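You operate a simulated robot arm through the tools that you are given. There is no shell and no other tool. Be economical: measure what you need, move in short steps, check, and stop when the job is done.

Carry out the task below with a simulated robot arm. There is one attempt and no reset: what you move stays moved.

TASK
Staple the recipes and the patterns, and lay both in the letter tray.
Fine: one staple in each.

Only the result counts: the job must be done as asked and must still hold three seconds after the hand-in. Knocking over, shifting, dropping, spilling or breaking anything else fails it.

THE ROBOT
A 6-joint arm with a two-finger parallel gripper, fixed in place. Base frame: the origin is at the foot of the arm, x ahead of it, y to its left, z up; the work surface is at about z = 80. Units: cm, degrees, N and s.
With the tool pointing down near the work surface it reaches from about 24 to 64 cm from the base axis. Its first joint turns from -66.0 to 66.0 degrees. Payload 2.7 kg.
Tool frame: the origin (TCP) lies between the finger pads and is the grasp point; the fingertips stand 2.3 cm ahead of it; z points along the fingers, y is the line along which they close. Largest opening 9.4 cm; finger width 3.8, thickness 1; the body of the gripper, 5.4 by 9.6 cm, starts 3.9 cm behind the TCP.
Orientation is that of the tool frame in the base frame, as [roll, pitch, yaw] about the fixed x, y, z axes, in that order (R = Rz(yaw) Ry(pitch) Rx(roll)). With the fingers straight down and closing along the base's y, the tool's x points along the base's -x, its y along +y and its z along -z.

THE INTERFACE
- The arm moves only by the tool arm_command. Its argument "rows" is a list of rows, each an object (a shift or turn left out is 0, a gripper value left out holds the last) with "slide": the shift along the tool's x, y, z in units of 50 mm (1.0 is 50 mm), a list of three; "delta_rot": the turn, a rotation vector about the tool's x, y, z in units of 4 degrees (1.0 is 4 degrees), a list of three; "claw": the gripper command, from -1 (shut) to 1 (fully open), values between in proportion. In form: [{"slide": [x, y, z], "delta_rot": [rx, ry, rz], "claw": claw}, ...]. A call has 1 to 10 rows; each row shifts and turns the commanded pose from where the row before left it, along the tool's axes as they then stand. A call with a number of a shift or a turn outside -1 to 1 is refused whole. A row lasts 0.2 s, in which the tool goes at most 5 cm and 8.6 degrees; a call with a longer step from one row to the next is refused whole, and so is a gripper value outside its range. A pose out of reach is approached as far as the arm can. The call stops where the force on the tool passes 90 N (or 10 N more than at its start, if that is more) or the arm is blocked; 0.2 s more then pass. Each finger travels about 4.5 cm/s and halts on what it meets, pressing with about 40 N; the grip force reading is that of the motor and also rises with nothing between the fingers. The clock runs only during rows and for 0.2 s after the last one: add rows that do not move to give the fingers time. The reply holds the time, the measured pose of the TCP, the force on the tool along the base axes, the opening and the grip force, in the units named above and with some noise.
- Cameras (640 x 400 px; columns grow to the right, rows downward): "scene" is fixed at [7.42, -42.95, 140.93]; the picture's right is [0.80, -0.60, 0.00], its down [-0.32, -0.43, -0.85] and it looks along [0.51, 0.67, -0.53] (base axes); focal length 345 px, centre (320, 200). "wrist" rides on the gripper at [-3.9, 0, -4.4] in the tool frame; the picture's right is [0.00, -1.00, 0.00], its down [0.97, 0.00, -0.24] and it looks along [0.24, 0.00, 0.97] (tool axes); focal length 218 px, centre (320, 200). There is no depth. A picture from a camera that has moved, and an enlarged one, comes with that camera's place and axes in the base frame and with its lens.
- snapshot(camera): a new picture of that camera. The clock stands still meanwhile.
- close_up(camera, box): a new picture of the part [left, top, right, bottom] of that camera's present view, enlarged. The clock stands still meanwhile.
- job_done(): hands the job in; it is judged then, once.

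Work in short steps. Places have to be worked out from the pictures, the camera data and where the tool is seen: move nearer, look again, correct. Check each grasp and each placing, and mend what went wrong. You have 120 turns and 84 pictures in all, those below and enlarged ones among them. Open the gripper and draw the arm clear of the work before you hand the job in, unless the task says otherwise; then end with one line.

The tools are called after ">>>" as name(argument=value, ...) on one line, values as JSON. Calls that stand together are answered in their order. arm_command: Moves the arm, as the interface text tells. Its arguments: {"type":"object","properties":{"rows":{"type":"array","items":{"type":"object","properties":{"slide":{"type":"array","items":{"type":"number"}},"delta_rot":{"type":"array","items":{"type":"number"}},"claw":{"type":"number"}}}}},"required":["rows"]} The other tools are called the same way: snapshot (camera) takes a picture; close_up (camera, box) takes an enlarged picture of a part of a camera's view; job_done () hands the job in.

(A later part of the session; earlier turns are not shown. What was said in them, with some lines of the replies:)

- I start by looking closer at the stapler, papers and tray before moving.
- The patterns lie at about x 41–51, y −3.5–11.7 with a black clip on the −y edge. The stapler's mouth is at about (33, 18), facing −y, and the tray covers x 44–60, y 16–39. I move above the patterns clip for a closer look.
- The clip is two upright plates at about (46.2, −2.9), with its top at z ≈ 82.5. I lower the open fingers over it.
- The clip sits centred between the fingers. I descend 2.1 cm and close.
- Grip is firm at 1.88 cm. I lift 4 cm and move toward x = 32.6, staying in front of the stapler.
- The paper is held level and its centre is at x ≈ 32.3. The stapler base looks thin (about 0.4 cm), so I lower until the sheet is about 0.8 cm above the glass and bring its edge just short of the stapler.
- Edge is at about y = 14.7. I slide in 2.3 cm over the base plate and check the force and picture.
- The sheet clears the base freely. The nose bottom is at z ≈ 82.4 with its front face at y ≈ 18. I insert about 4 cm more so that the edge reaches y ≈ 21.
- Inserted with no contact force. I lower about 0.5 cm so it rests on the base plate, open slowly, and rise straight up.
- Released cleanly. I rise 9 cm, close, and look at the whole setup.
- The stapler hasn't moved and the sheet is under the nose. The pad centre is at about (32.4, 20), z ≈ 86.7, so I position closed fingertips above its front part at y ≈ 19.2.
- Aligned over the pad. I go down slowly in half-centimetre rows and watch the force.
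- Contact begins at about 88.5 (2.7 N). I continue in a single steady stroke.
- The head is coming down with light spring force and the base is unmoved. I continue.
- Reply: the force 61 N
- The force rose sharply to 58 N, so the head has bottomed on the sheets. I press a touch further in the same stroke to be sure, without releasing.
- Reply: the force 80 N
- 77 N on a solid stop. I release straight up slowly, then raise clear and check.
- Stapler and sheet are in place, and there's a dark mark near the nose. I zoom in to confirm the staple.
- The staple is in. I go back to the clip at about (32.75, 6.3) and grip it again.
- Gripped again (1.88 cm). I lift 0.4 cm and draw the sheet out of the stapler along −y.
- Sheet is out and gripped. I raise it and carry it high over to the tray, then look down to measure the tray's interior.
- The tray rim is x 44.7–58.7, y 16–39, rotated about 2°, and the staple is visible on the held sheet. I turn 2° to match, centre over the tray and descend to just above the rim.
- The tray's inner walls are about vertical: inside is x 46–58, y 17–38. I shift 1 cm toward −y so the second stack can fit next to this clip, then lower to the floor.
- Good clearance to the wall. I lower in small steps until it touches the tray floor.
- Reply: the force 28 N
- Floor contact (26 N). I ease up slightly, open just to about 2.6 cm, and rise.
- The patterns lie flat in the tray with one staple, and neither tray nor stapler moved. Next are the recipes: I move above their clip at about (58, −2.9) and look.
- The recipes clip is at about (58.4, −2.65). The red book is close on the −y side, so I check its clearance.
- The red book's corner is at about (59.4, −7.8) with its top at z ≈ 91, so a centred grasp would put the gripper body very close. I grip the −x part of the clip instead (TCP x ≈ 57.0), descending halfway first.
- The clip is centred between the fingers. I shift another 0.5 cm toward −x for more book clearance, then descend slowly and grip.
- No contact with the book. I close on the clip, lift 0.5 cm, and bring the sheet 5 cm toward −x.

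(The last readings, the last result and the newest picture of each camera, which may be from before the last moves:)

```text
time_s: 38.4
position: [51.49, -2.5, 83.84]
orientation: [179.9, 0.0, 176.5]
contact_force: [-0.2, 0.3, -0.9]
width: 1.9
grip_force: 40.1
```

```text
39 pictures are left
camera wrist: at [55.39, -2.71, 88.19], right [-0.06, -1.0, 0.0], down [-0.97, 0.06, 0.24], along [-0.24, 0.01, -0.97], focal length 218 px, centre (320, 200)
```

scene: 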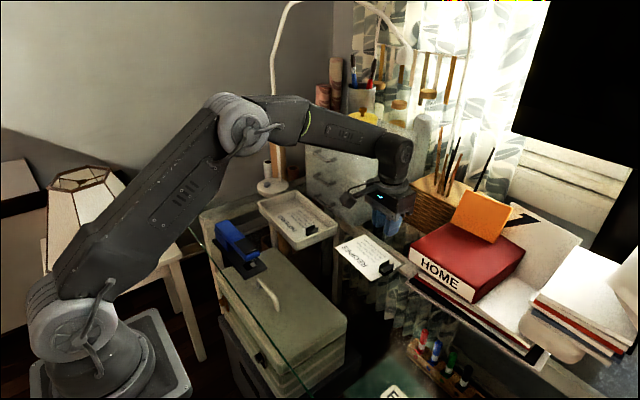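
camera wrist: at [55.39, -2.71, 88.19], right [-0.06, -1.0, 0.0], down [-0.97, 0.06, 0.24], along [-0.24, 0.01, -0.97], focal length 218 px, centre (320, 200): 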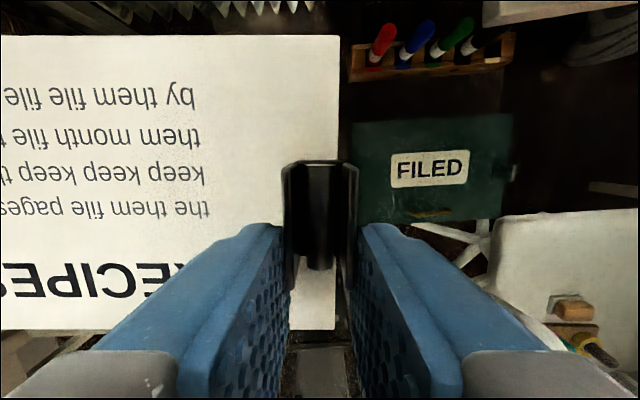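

The sheet came along. I set it down here, slide the fingers 1.8 cm along the clip to centre, and regrip.

>>> arm_command(rows=[{"slide": [0, 0, 0.09]}, {}, {"claw": -0.3}, {"claw": -0.3}, {"slide": [-0.2, 0, 0]}, {"slide": [-0.17, 0, 0]}, {}, {"claw": -1}, {"claw": -1}, {"claw": -1}])

>>> snapshot(camera="wrist")

```text
time_s: 40.6
position: [53.38, -2.47, 83.32]
orientation: [-180.0, 0.0, 176.6]
contact_force: [-0.3, 0.2, -0.2]
width: 1.88
grip_force: 40.2
```

```text
38 pictures are left
camera wrist: at [57.24, -2.71, 87.64], right [-0.06, -1.0, 0.0], down [-0.97, 0.06, 0.24], along [-0.24, 0.01, -0.97], focal length 218 px, centre (320, 200)
```

wrist: 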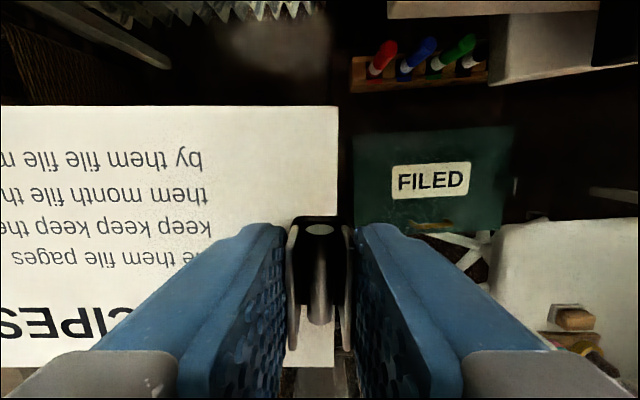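

Centred grip as with the patterns. I lift, turn back to yaw 180 and carry it to the front of the stapler.

>>> arm_command(rows=[{"slide": [0, 0, -0.4]}, {"slide": [0, 0, -0.4], "delta_rot": [0, 0, -0.86]}, {"slide": [0.8, -0.03, 0]}, {"slide": [0.85, -0.03, 0]}, {"slide": [0.85, -0.03, 0]}, {"slide": [0.85, -0.03, 0]}, {"slide": [0.77, -0.03, 0]}, {}])

>>> snapshot(camera="wrist")

>>> snapshot(camera="scene")

```text
time_s: 42.4
position: [32.92, -3.81, 87.36]
orientation: [180.0, 0.0, -180.0]
contact_force: [-0.7, -0.3, -0.9]
width: 1.9
grip_force: 39.4
```

```text
37 pictures are left
camera wrist: at [36.8, -3.65, 91.67], right [0.0, -1.0, 0.0], down [-0.97, 0.0, 0.24], along [-0.24, 0.0, -0.97], focal length 218 px, centre (320, 200)
```

wrist: 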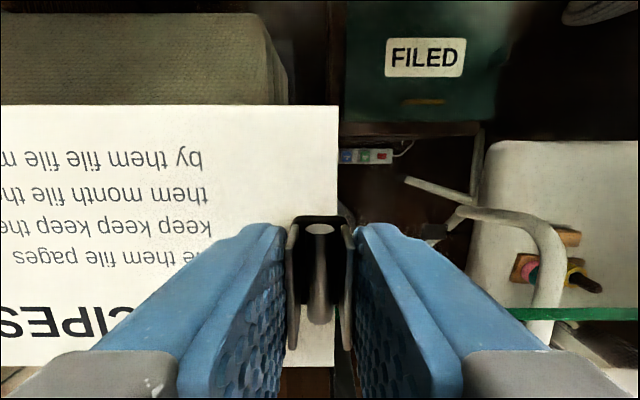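

```text
36 pictures are left
```

scene: 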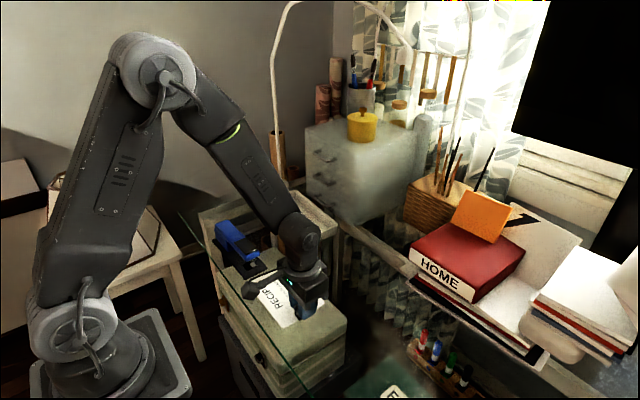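

Same pose as before. I lower to z ≈ 84.0 while advancing to y ≈ 0, then slide in as with the first stack.

>>> arm_command(rows=[{"slide": [0, 0.2, 0.33]}, {"slide": [0, 0.3, 0.33]}, {"slide": [0, 0.2, 0]}, {}])

>>> close_up(camera="scene", box=[200, 210, 312, 280])

```text
time_s: 43.4
position: [33.01, -0.1, 84.1]
orientation: [179.9, 0.0, 180.0]
contact_force: [-0.4, -0.2, 0.0]
width: 1.88
grip_force: 40.1
```

```text
5.71 times, centred on (256, 245) of scene
camera zoom: at [7.43, -42.95, 140.93], right [0.8, -0.6, 0.0], down [-0.32, -0.43, -0.85], along [0.51, 0.67, -0.53], focal length 1971 px, centre (686, -57)
```

zoom: 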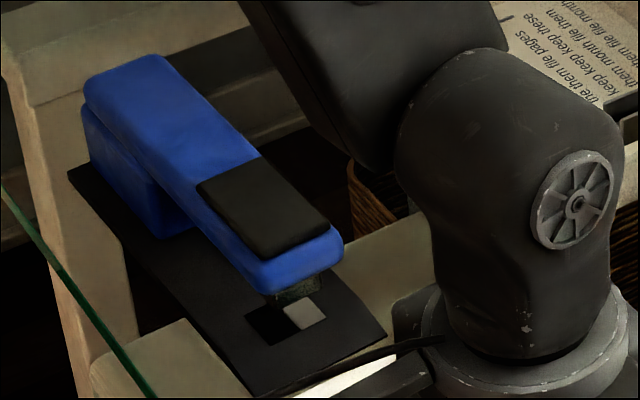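

Stapler is in exactly the same place. I slide in 6.3 cm slowly.

>>> arm_command(rows=[{"slide": [0, 0.15, 0]}, {"slide": [0, 0.15, 0]}, {"slide": [0, 0.16, 0]}, {"slide": [0, 0.16, 0]}, {"slide": [0, 0.16, 0]}, {"slide": [0, 0.16, 0]}, {"slide": [0, 0.16, 0]}, {"slide": [0, 0.16, 0]}, {}])

>>> close_up(camera="scene", box=[200, 210, 312, 280])

```text
time_s: 45.4
position: [32.83, 6.33, 83.96]
orientation: [-180.0, 0.0, 180.0]
contact_force: [-0.2, 0.5, -0.6]
width: 1.87
grip_force: 40.1
```

```text
5.71 times, centred on (256, 245) of scene
camera zoom: at [7.42, -42.95, 140.93], right [0.8, -0.6, 0.0], down [-0.32, -0.43, -0.85], along [0.51, 0.67, -0.53], focal length 1971 px, centre (686, -57)
```

zoom: 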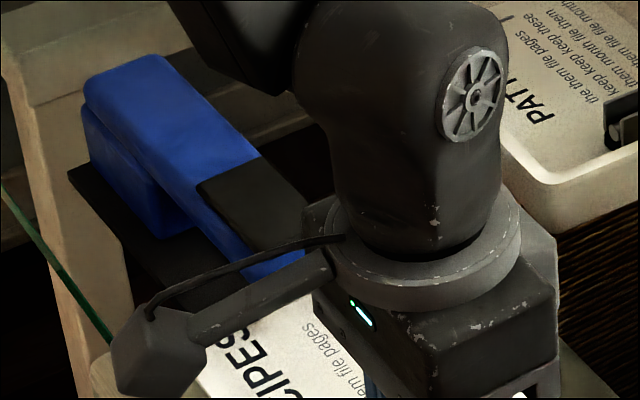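

Inserted without contact. I lower, release and rise, as with the first.

>>> arm_command(rows=[{"slide": [0, 0, 0.05]}, {"slide": [0, 0, 0.05]}, {}, {"claw": -0.4}, {"claw": -0.2}, {"claw": 0}, {"slide": [0, 0, -0.4], "claw": 0}, {"slide": [0, 0, -0.9]}, {"slide": [0, 0, -1.0]}, {}])

>>> arm_command(rows=[{"slide": [0, 0.5, 0], "claw": -1}, {"slide": [0, 0.5, 0]}, {"slide": [0, 0.5, 0]}, {}])

>>> snapshot(camera="wrist")

>>> close_up(camera="scene", box=[200, 210, 312, 280])

```text
time_s: 47.6
position: [32.83, 6.17, 94.95]
orientation: [180.0, 0.0, 180.0]
contact_force: [0.4, -0.9, -0.1]
width: 4.72
grip_force: 0.0
```

```text
time_s: 48.6
position: [32.88, 13.68, 95.33]
orientation: [179.9, 0.0, 180.0]
contact_force: [0.0, 1.4, -0.3]
width: 0.0
grip_force: 40.2
```

```text
33 pictures are left
camera wrist: at [36.7, 13.75, 99.67], right [0.0, -1.0, 0.0], down [-0.97, 0.0, 0.24], along [-0.24, 0.0, -0.97], focal length 218 px, centre (320, 200)
```

wrist: 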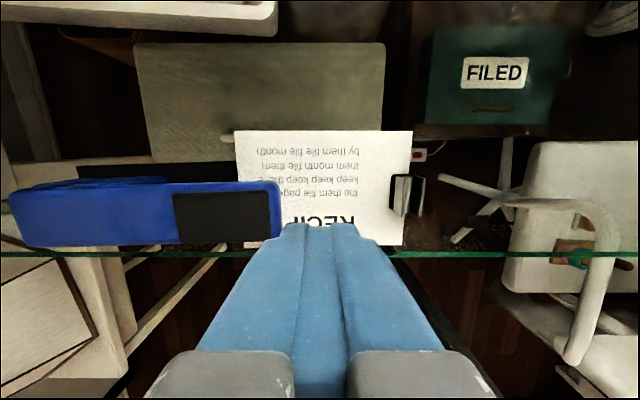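

```text
5.71 times, centred on (256, 245) of scene
camera zoom: at [7.42, -42.95, 140.93], right [0.8, -0.6, 0.0], down [-0.32, -0.43, -0.85], along [0.51, 0.67, -0.53], focal length 1971 px, centre (686, -57)
```

zoom: 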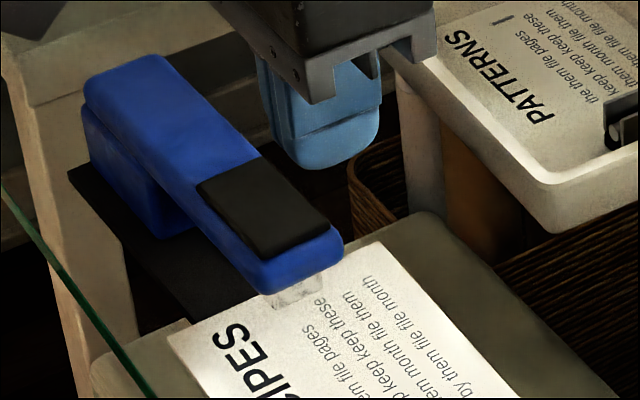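

Same layout as before. I position over the pad and descend to light contact.

>>> arm_command(rows=[{"slide": [0.05, 0.55, 0]}, {"slide": [0.05, 0.53, 0]}, {"slide": [0, 0, 0.5]}, {"slide": [0, 0, 0.5]}, {"slide": [0, 0, 0.2]}, {"slide": [0, 0, 0.1]}, {"slide": [0, 0, 0.06]}, {}])

```text
time_s: 50.4
position: [32.42, 19.11, 88.35]
orientation: [-180.0, 0.1, 179.9]
contact_force: [2.1, -1.2, 2.6]
width: 0.0
grip_force: 40.1
```

Light contact. I press in one stroke down to the known stop.

>>> arm_command(rows=[{"slide": [0, 0, 0.06]}, {"slide": [0, 0, 0.06]}, {"slide": [0, 0, 0.06]}, {"slide": [0, 0, 0.06]}, {"slide": [0, 0, 0.06]}, {"slide": [0, 0, 0.06]}, {"slide": [0, 0, 0.04]}, {}])

```text
time_s: 52.0
position: [32.44, 19.2, 86.88]
orientation: [179.9, 0.3, -179.9]
contact_force: [-12.0, -11.7, 36.5]
width: 0.02
grip_force: 40.2
stopped in row 7: the force on the tool passed its limit (the readings are from after the stop); the commanded pose is now the measured one
```

It hit the stop with over 90 N, so I release upward and look for the staple.

>>> arm_command(rows=[{"slide": [0, 0, -0.1]}, {"slide": [0, 0, -0.1]}, {"slide": [0, 0, -0.15]}, {"slide": [0, 0, -0.2]}, {"slide": [0, 0, -0.6]}, {"slide": [0, -0.6, -0.6]}, {"slide": [0, -0.8, 0]}, {"slide": [0, -0.8, 0]}, {"slide": [0, -0.4, 0], "claw": 0.2}, {"claw": 0.2}])

>>> close_up(camera="scene", box=[232, 250, 272, 275])

>>> snapshot(camera="wrist")

```text
time_s: 54.1
position: [32.35, 6.38, 95.45]
orientation: [179.8, 0.3, -179.9]
contact_force: [0.3, 0.0, 0.0]
width: 5.08
grip_force: 0.1
```

```text
16.00 times, centred on (252, 262) of scene
camera zoom: at [7.42, -42.95, 140.93], right [0.8, -0.6, 0.0], down [-0.32, -0.43, -0.85], along [0.51, 0.67, -0.53], focal length 5518 px, centre (1408, -800)
```

zoom: 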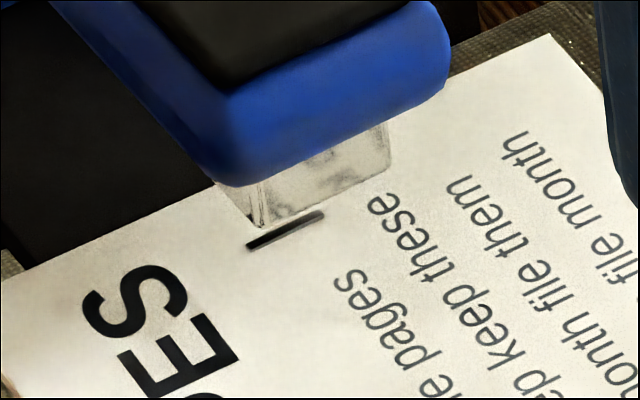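

```text
30 pictures are left
camera wrist: at [36.14, 6.43, 99.84], right [0.0, -1.0, 0.0], down [-0.97, 0.0, 0.23], along [-0.23, 0.0, -0.97], focal length 218 px, centre (320, 200)
```

wrist: 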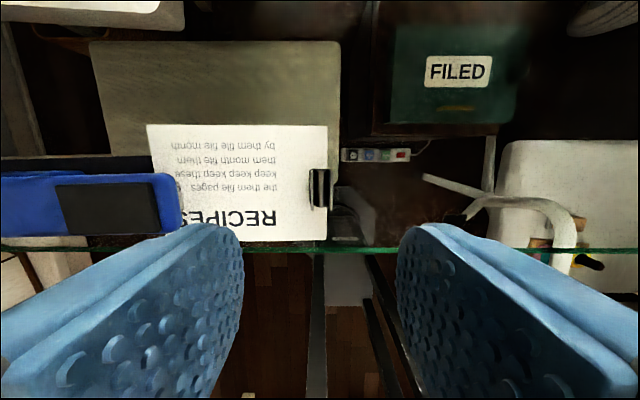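

The recipes have their staple. I regrip the clip at about (32.9, 6.3).

>>> arm_command(rows=[{"slide": [-0.1, 0, 0.3], "claw": 0}, {"slide": [0, 0, 0.7]}, {"slide": [0, 0, 0.7]}, {"slide": [0, 0, 0.5]}, {"slide": [0, 0, 0.2]}, {}, {"claw": -1}, {"claw": -1}, {"claw": -1}, {"claw": -1}])

>>> snapshot(camera="wrist")

```text
time_s: 56.4
position: [32.82, 6.37, 83.59]
orientation: [179.8, 0.4, -179.9]
contact_force: [-0.8, -0.3, 5.8]
width: 1.76
grip_force: 39.6
```

```text
29 pictures are left
camera wrist: at [36.78, 6.42, 87.92], right [0.0, -1.0, 0.0], down [-0.97, 0.0, 0.23], along [-0.23, 0.0, -0.97], focal length 218 px, centre (320, 200)
```

wrist: 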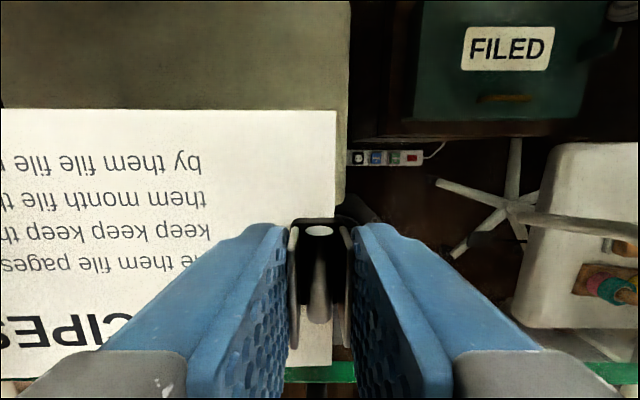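

Gripped. I lift slightly, withdraw along −y, and rise.

>>> arm_command(rows=[{"slide": [0, 0, -0.09]}, {"slide": [0, -0.2, 0]}, {"slide": [0, -0.3, 0]}, {"slide": [0, -0.4, 0]}, {"slide": [0, -0.5, 0]}, {"slide": [0, -0.4, -0.4]}, {"slide": [0, 0, -0.8]}, {"slide": [0, 0, -0.8]}, {"slide": [0, 0, -0.6]}, {}])

>>> snapshot(camera="wrist")

```text
time_s: 58.5
position: [33.1, -2.5, 97.02]
orientation: [179.8, 0.3, -179.9]
contact_force: [0.6, 0.6, -1.3]
width: 1.7
grip_force: 40.0
```

```text
28 pictures are left
camera wrist: at [36.93, -2.61, 101.39], right [0.0, -1.0, 0.0], down [-0.97, 0.0, 0.23], along [-0.24, 0.0, -0.97], focal length 218 px, centre (320, 200)
```

wrist: 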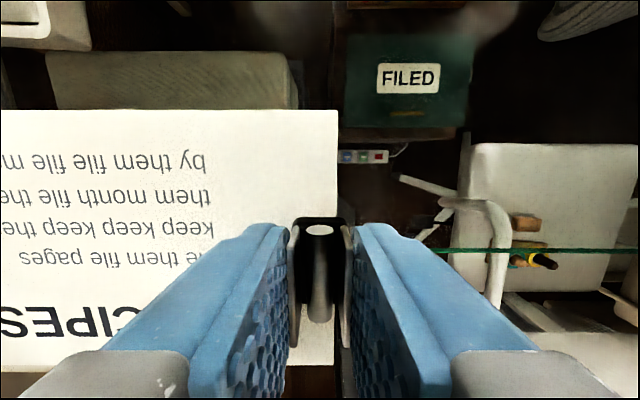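

Sheet is out and level. I carry it over the tray to about (52.3, 23), with the 2° turn to match.

>>> arm_command(rows=[{"slide": [-0.549, 0.73, 0]}, {"slide": [-0.549, 0.73, 0]}, {"slide": [-0.549, 0.73, 0]}, {"slide": [-0.549, 0.73, 0]}, {"slide": [-0.549, 0.73, 0]}, {"slide": [-0.549, 0.73, 0]}, {"slide": [-0.549, 0.73, 0], "delta_rot": [0, 0, 0.5]}, {"slide": [0, 0, 0.8]}, {"slide": [0, 0, 0.6]}, {}])

>>> snapshot(camera="wrist")

>>> close_up(camera="scene", box=[230, 150, 390, 250])

```text
time_s: 60.8
position: [52.2, 22.94, 89.98]
orientation: [179.9, 0.3, 178.1]
contact_force: [0.3, 0.1, -0.2]
width: 1.7
grip_force: 39.8
```

```text
27 pictures are left
camera wrist: at [56.05, 22.82, 94.27], right [-0.03, -1.0, 0.0], down [-0.97, 0.03, 0.23], along [-0.23, 0.01, -0.97], focal length 218 px, centre (320, 200)
```

wrist: 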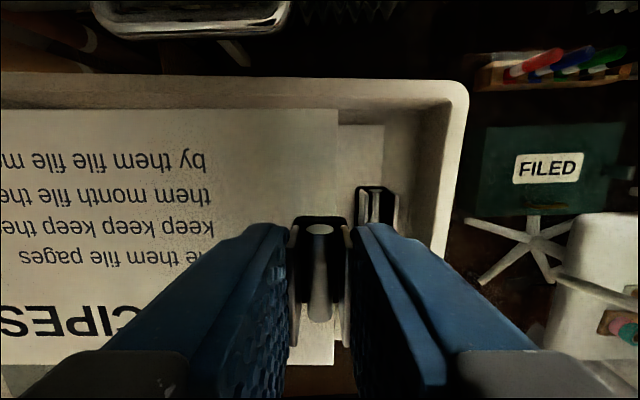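

```text
4.00 times, centred on (310, 200) of scene
camera zoom: at [7.43, -42.95, 140.93], right [0.8, -0.6, 0.0], down [-0.32, -0.43, -0.85], along [0.51, 0.67, -0.53], focal length 1380 px, centre (360, 200)
```

zoom: 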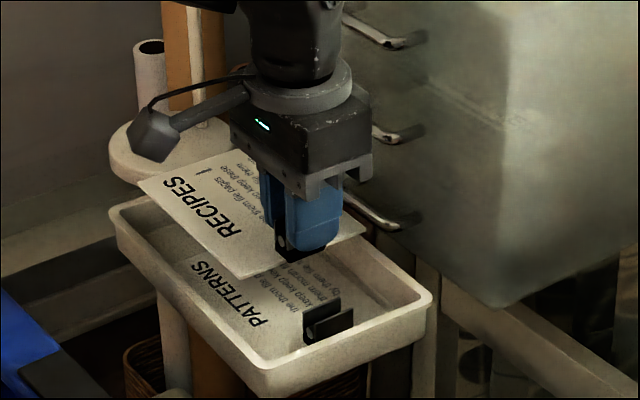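

The held sheet's +y edge is at about 37.2 against an inner wall at about 38, and the first clip ends near y ≈ 20.9. I shift +0.3 cm in y and lower until the fingertips are just above that clip, to check.

>>> arm_command(rows=[{"slide": [0, 0.06, 0.3]}, {"slide": [0, 0, 0.38]}, {}])

>>> snapshot(camera="wrist")

>>> close_up(camera="scene", box=[240, 170, 368, 250])

```text
time_s: 61.5
position: [52.38, 23.35, 86.56]
orientation: [179.8, 0.3, 178.1]
contact_force: [-0.3, -0.6, -0.2]
width: 1.7
grip_force: 40.2
```

```text
25 pictures are left
camera wrist: at [56.15, 23.25, 90.94], right [-0.03, -1.0, 0.0], down [-0.97, 0.03, 0.23], along [-0.23, 0.01, -0.97], focal length 218 px, centre (320, 200)
```

wrist: 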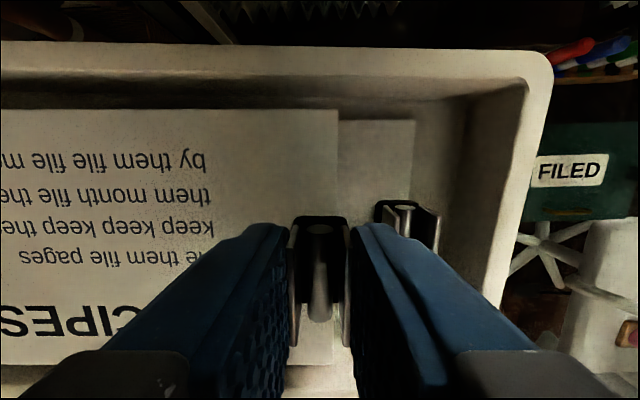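

```text
5.00 times, centred on (304, 210) of scene
camera zoom: at [7.43, -42.95, 140.93], right [0.8, -0.6, 0.0], down [-0.32, -0.43, -0.85], along [0.51, 0.67, -0.53], focal length 1724 px, centre (400, 150)
```

zoom: 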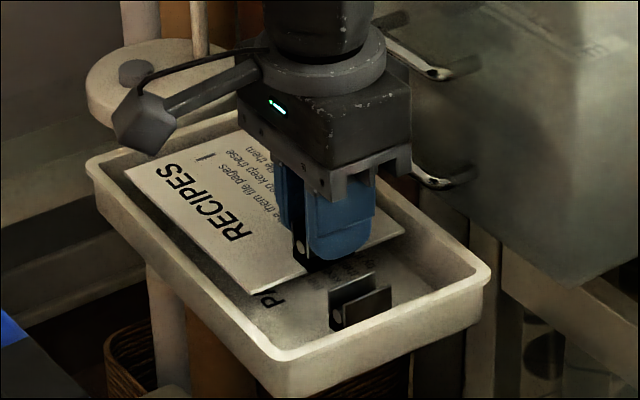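

Fingertip clears the first clip by only about 0.2 cm, while there's about 0.8 cm free on the +y side. I shift another 0.3 cm in +y and lower toward the stack.

>>> arm_command(rows=[{"slide": [0, 0.06, 0]}, {"slide": [0, 0, 0.15]}, {"slide": [0, 0, 0.15]}, {"slide": [0, 0, 0.1]}, {}])

>>> snapshot(camera="wrist")

>>> close_up(camera="scene", box=[240, 170, 368, 250])

```text
time_s: 62.8
position: [52.2, 23.5, 84.68]
orientation: [179.8, 0.3, 178.1]
contact_force: [-0.1, -0.2, 0.1]
width: 1.7
grip_force: 39.7
```

```text
23 pictures are left
camera wrist: at [56.06, 23.46, 89.1], right [-0.03, -1.0, 0.0], down [-0.97, 0.03, 0.24], along [-0.23, 0.01, -0.97], focal length 218 px, centre (320, 200)
```

wrist: 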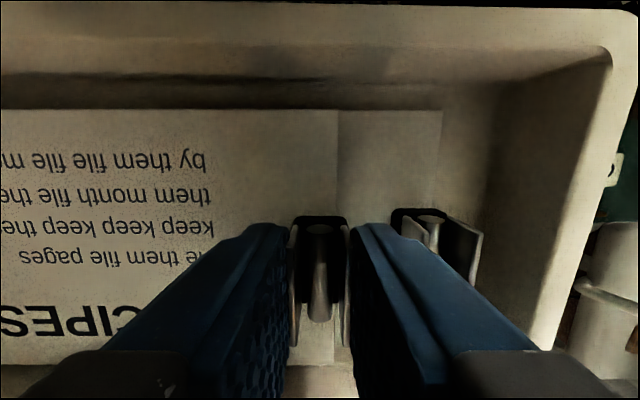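

```text
5.00 times, centred on (304, 210) of scene
camera zoom: at [7.43, -42.95, 140.93], right [0.8, -0.6, 0.0], down [-0.32, -0.43, -0.85], along [0.51, 0.67, -0.53], focal length 1724 px, centre (400, 150)
```

zoom: 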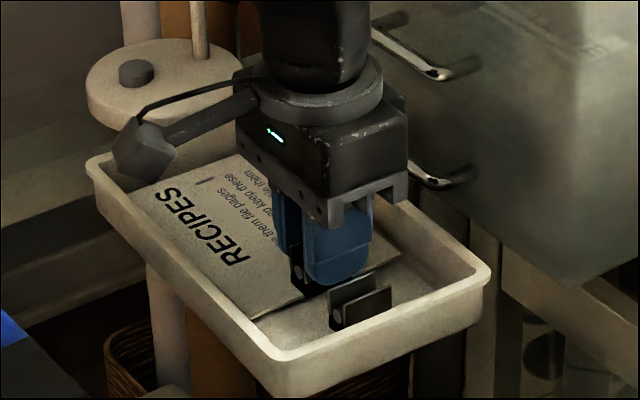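

The finger is beside the first clip and clear of it. I lower the last bit until contact.

>>> arm_command(rows=[{"slide": [0, 0, 0.05]}, {"slide": [0, 0, 0.04]}, {}])

```text
time_s: 63.5
position: [52.23, 23.52, 84.26]
orientation: [179.8, 0.4, 178.1]
contact_force: [-2.1, 0.3, 5.2]
width: 1.71
grip_force: 39.8
```

Resting on the first stack (5 N). I open slightly and rise.

>>> arm_command(rows=[{"claw": -0.5}, {"claw": -0.5}, {}, {"slide": [0, 0, -0.1]}, {"slide": [0, 0, -0.2]}, {"slide": [0, 0, -0.4]}, {"slide": [0, 0, -0.8]}, {"slide": [0, 0, -0.9]}, {}])

>>> snapshot(camera="wrist")

>>> close_up(camera="scene", box=[240, 170, 368, 250])

```text
time_s: 65.5
position: [52.34, 23.47, 96.26]
orientation: [179.8, 0.3, 178.1]
contact_force: [-0.4, 0.0, 0.4]
width: 2.37
grip_force: 0.0
```

```text
21 pictures are left
camera wrist: at [56.19, 23.49, 100.59], right [-0.03, -1.0, 0.0], down [-0.97, 0.03, 0.24], along [-0.24, 0.01, -0.97], focal length 218 px, centre (320, 200)
```

wrist: 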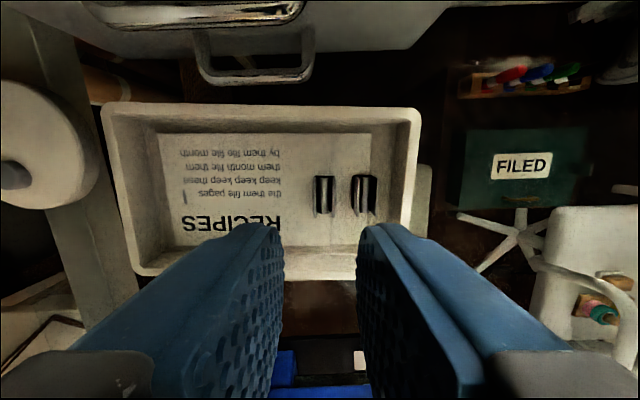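

```text
5.00 times, centred on (304, 210) of scene
camera zoom: at [7.42, -42.95, 140.93], right [0.8, -0.6, 0.0], down [-0.32, -0.43, -0.85], along [0.51, 0.67, -0.53], focal length 1724 px, centre (400, 150)
```

zoom: 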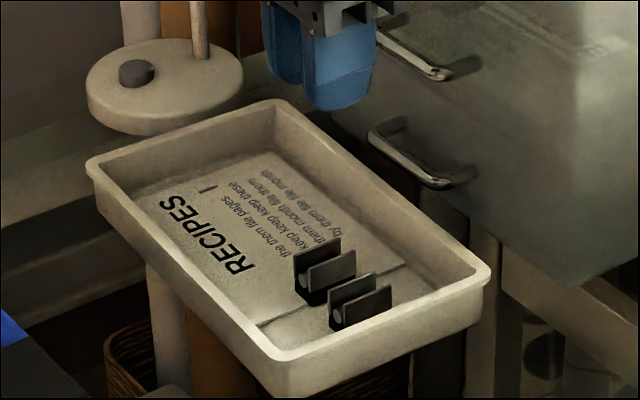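

Both lie flat in the tray, each with one staple. I open the gripper, retreat clear, and take a final look.

>>> arm_command(rows=[{"slide": [0, 0, -0.8], "claw": 1}, {"slide": [0, 0, -0.9]}, {"slide": [0.5, -0.7, -0.4]}, {"slide": [0.5, -0.7, 0]}, {"slide": [0.5, -0.7, 0]}, {"slide": [0, -0.7, 0]}, {}])

>>> snapshot(camera="scene")

```text
time_s: 67.2
position: [43.96, 9.5, 106.86]
orientation: [179.8, 0.3, 178.2]
contact_force: [-0.1, 0.4, 0.4]
width: 9.38
grip_force: 0.1
```

```text
19 pictures are left
```

scene: 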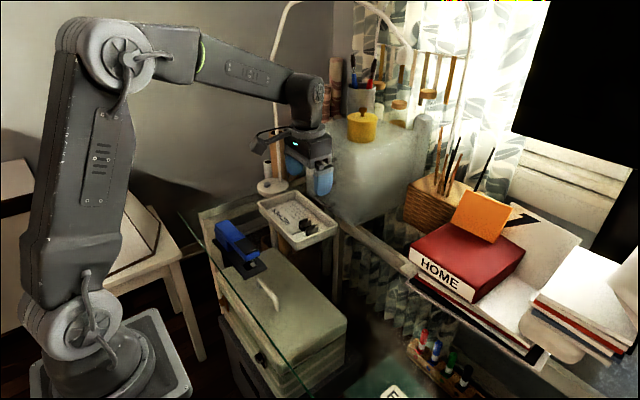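

Everything else is in place, the gripper is open and the arm is clear, so I hand in.

>>> job_done()

```text
The job is handed in.
```

The recipes and the patterns each have one staple, and both lie flat in the letter tray with nothing else moved.
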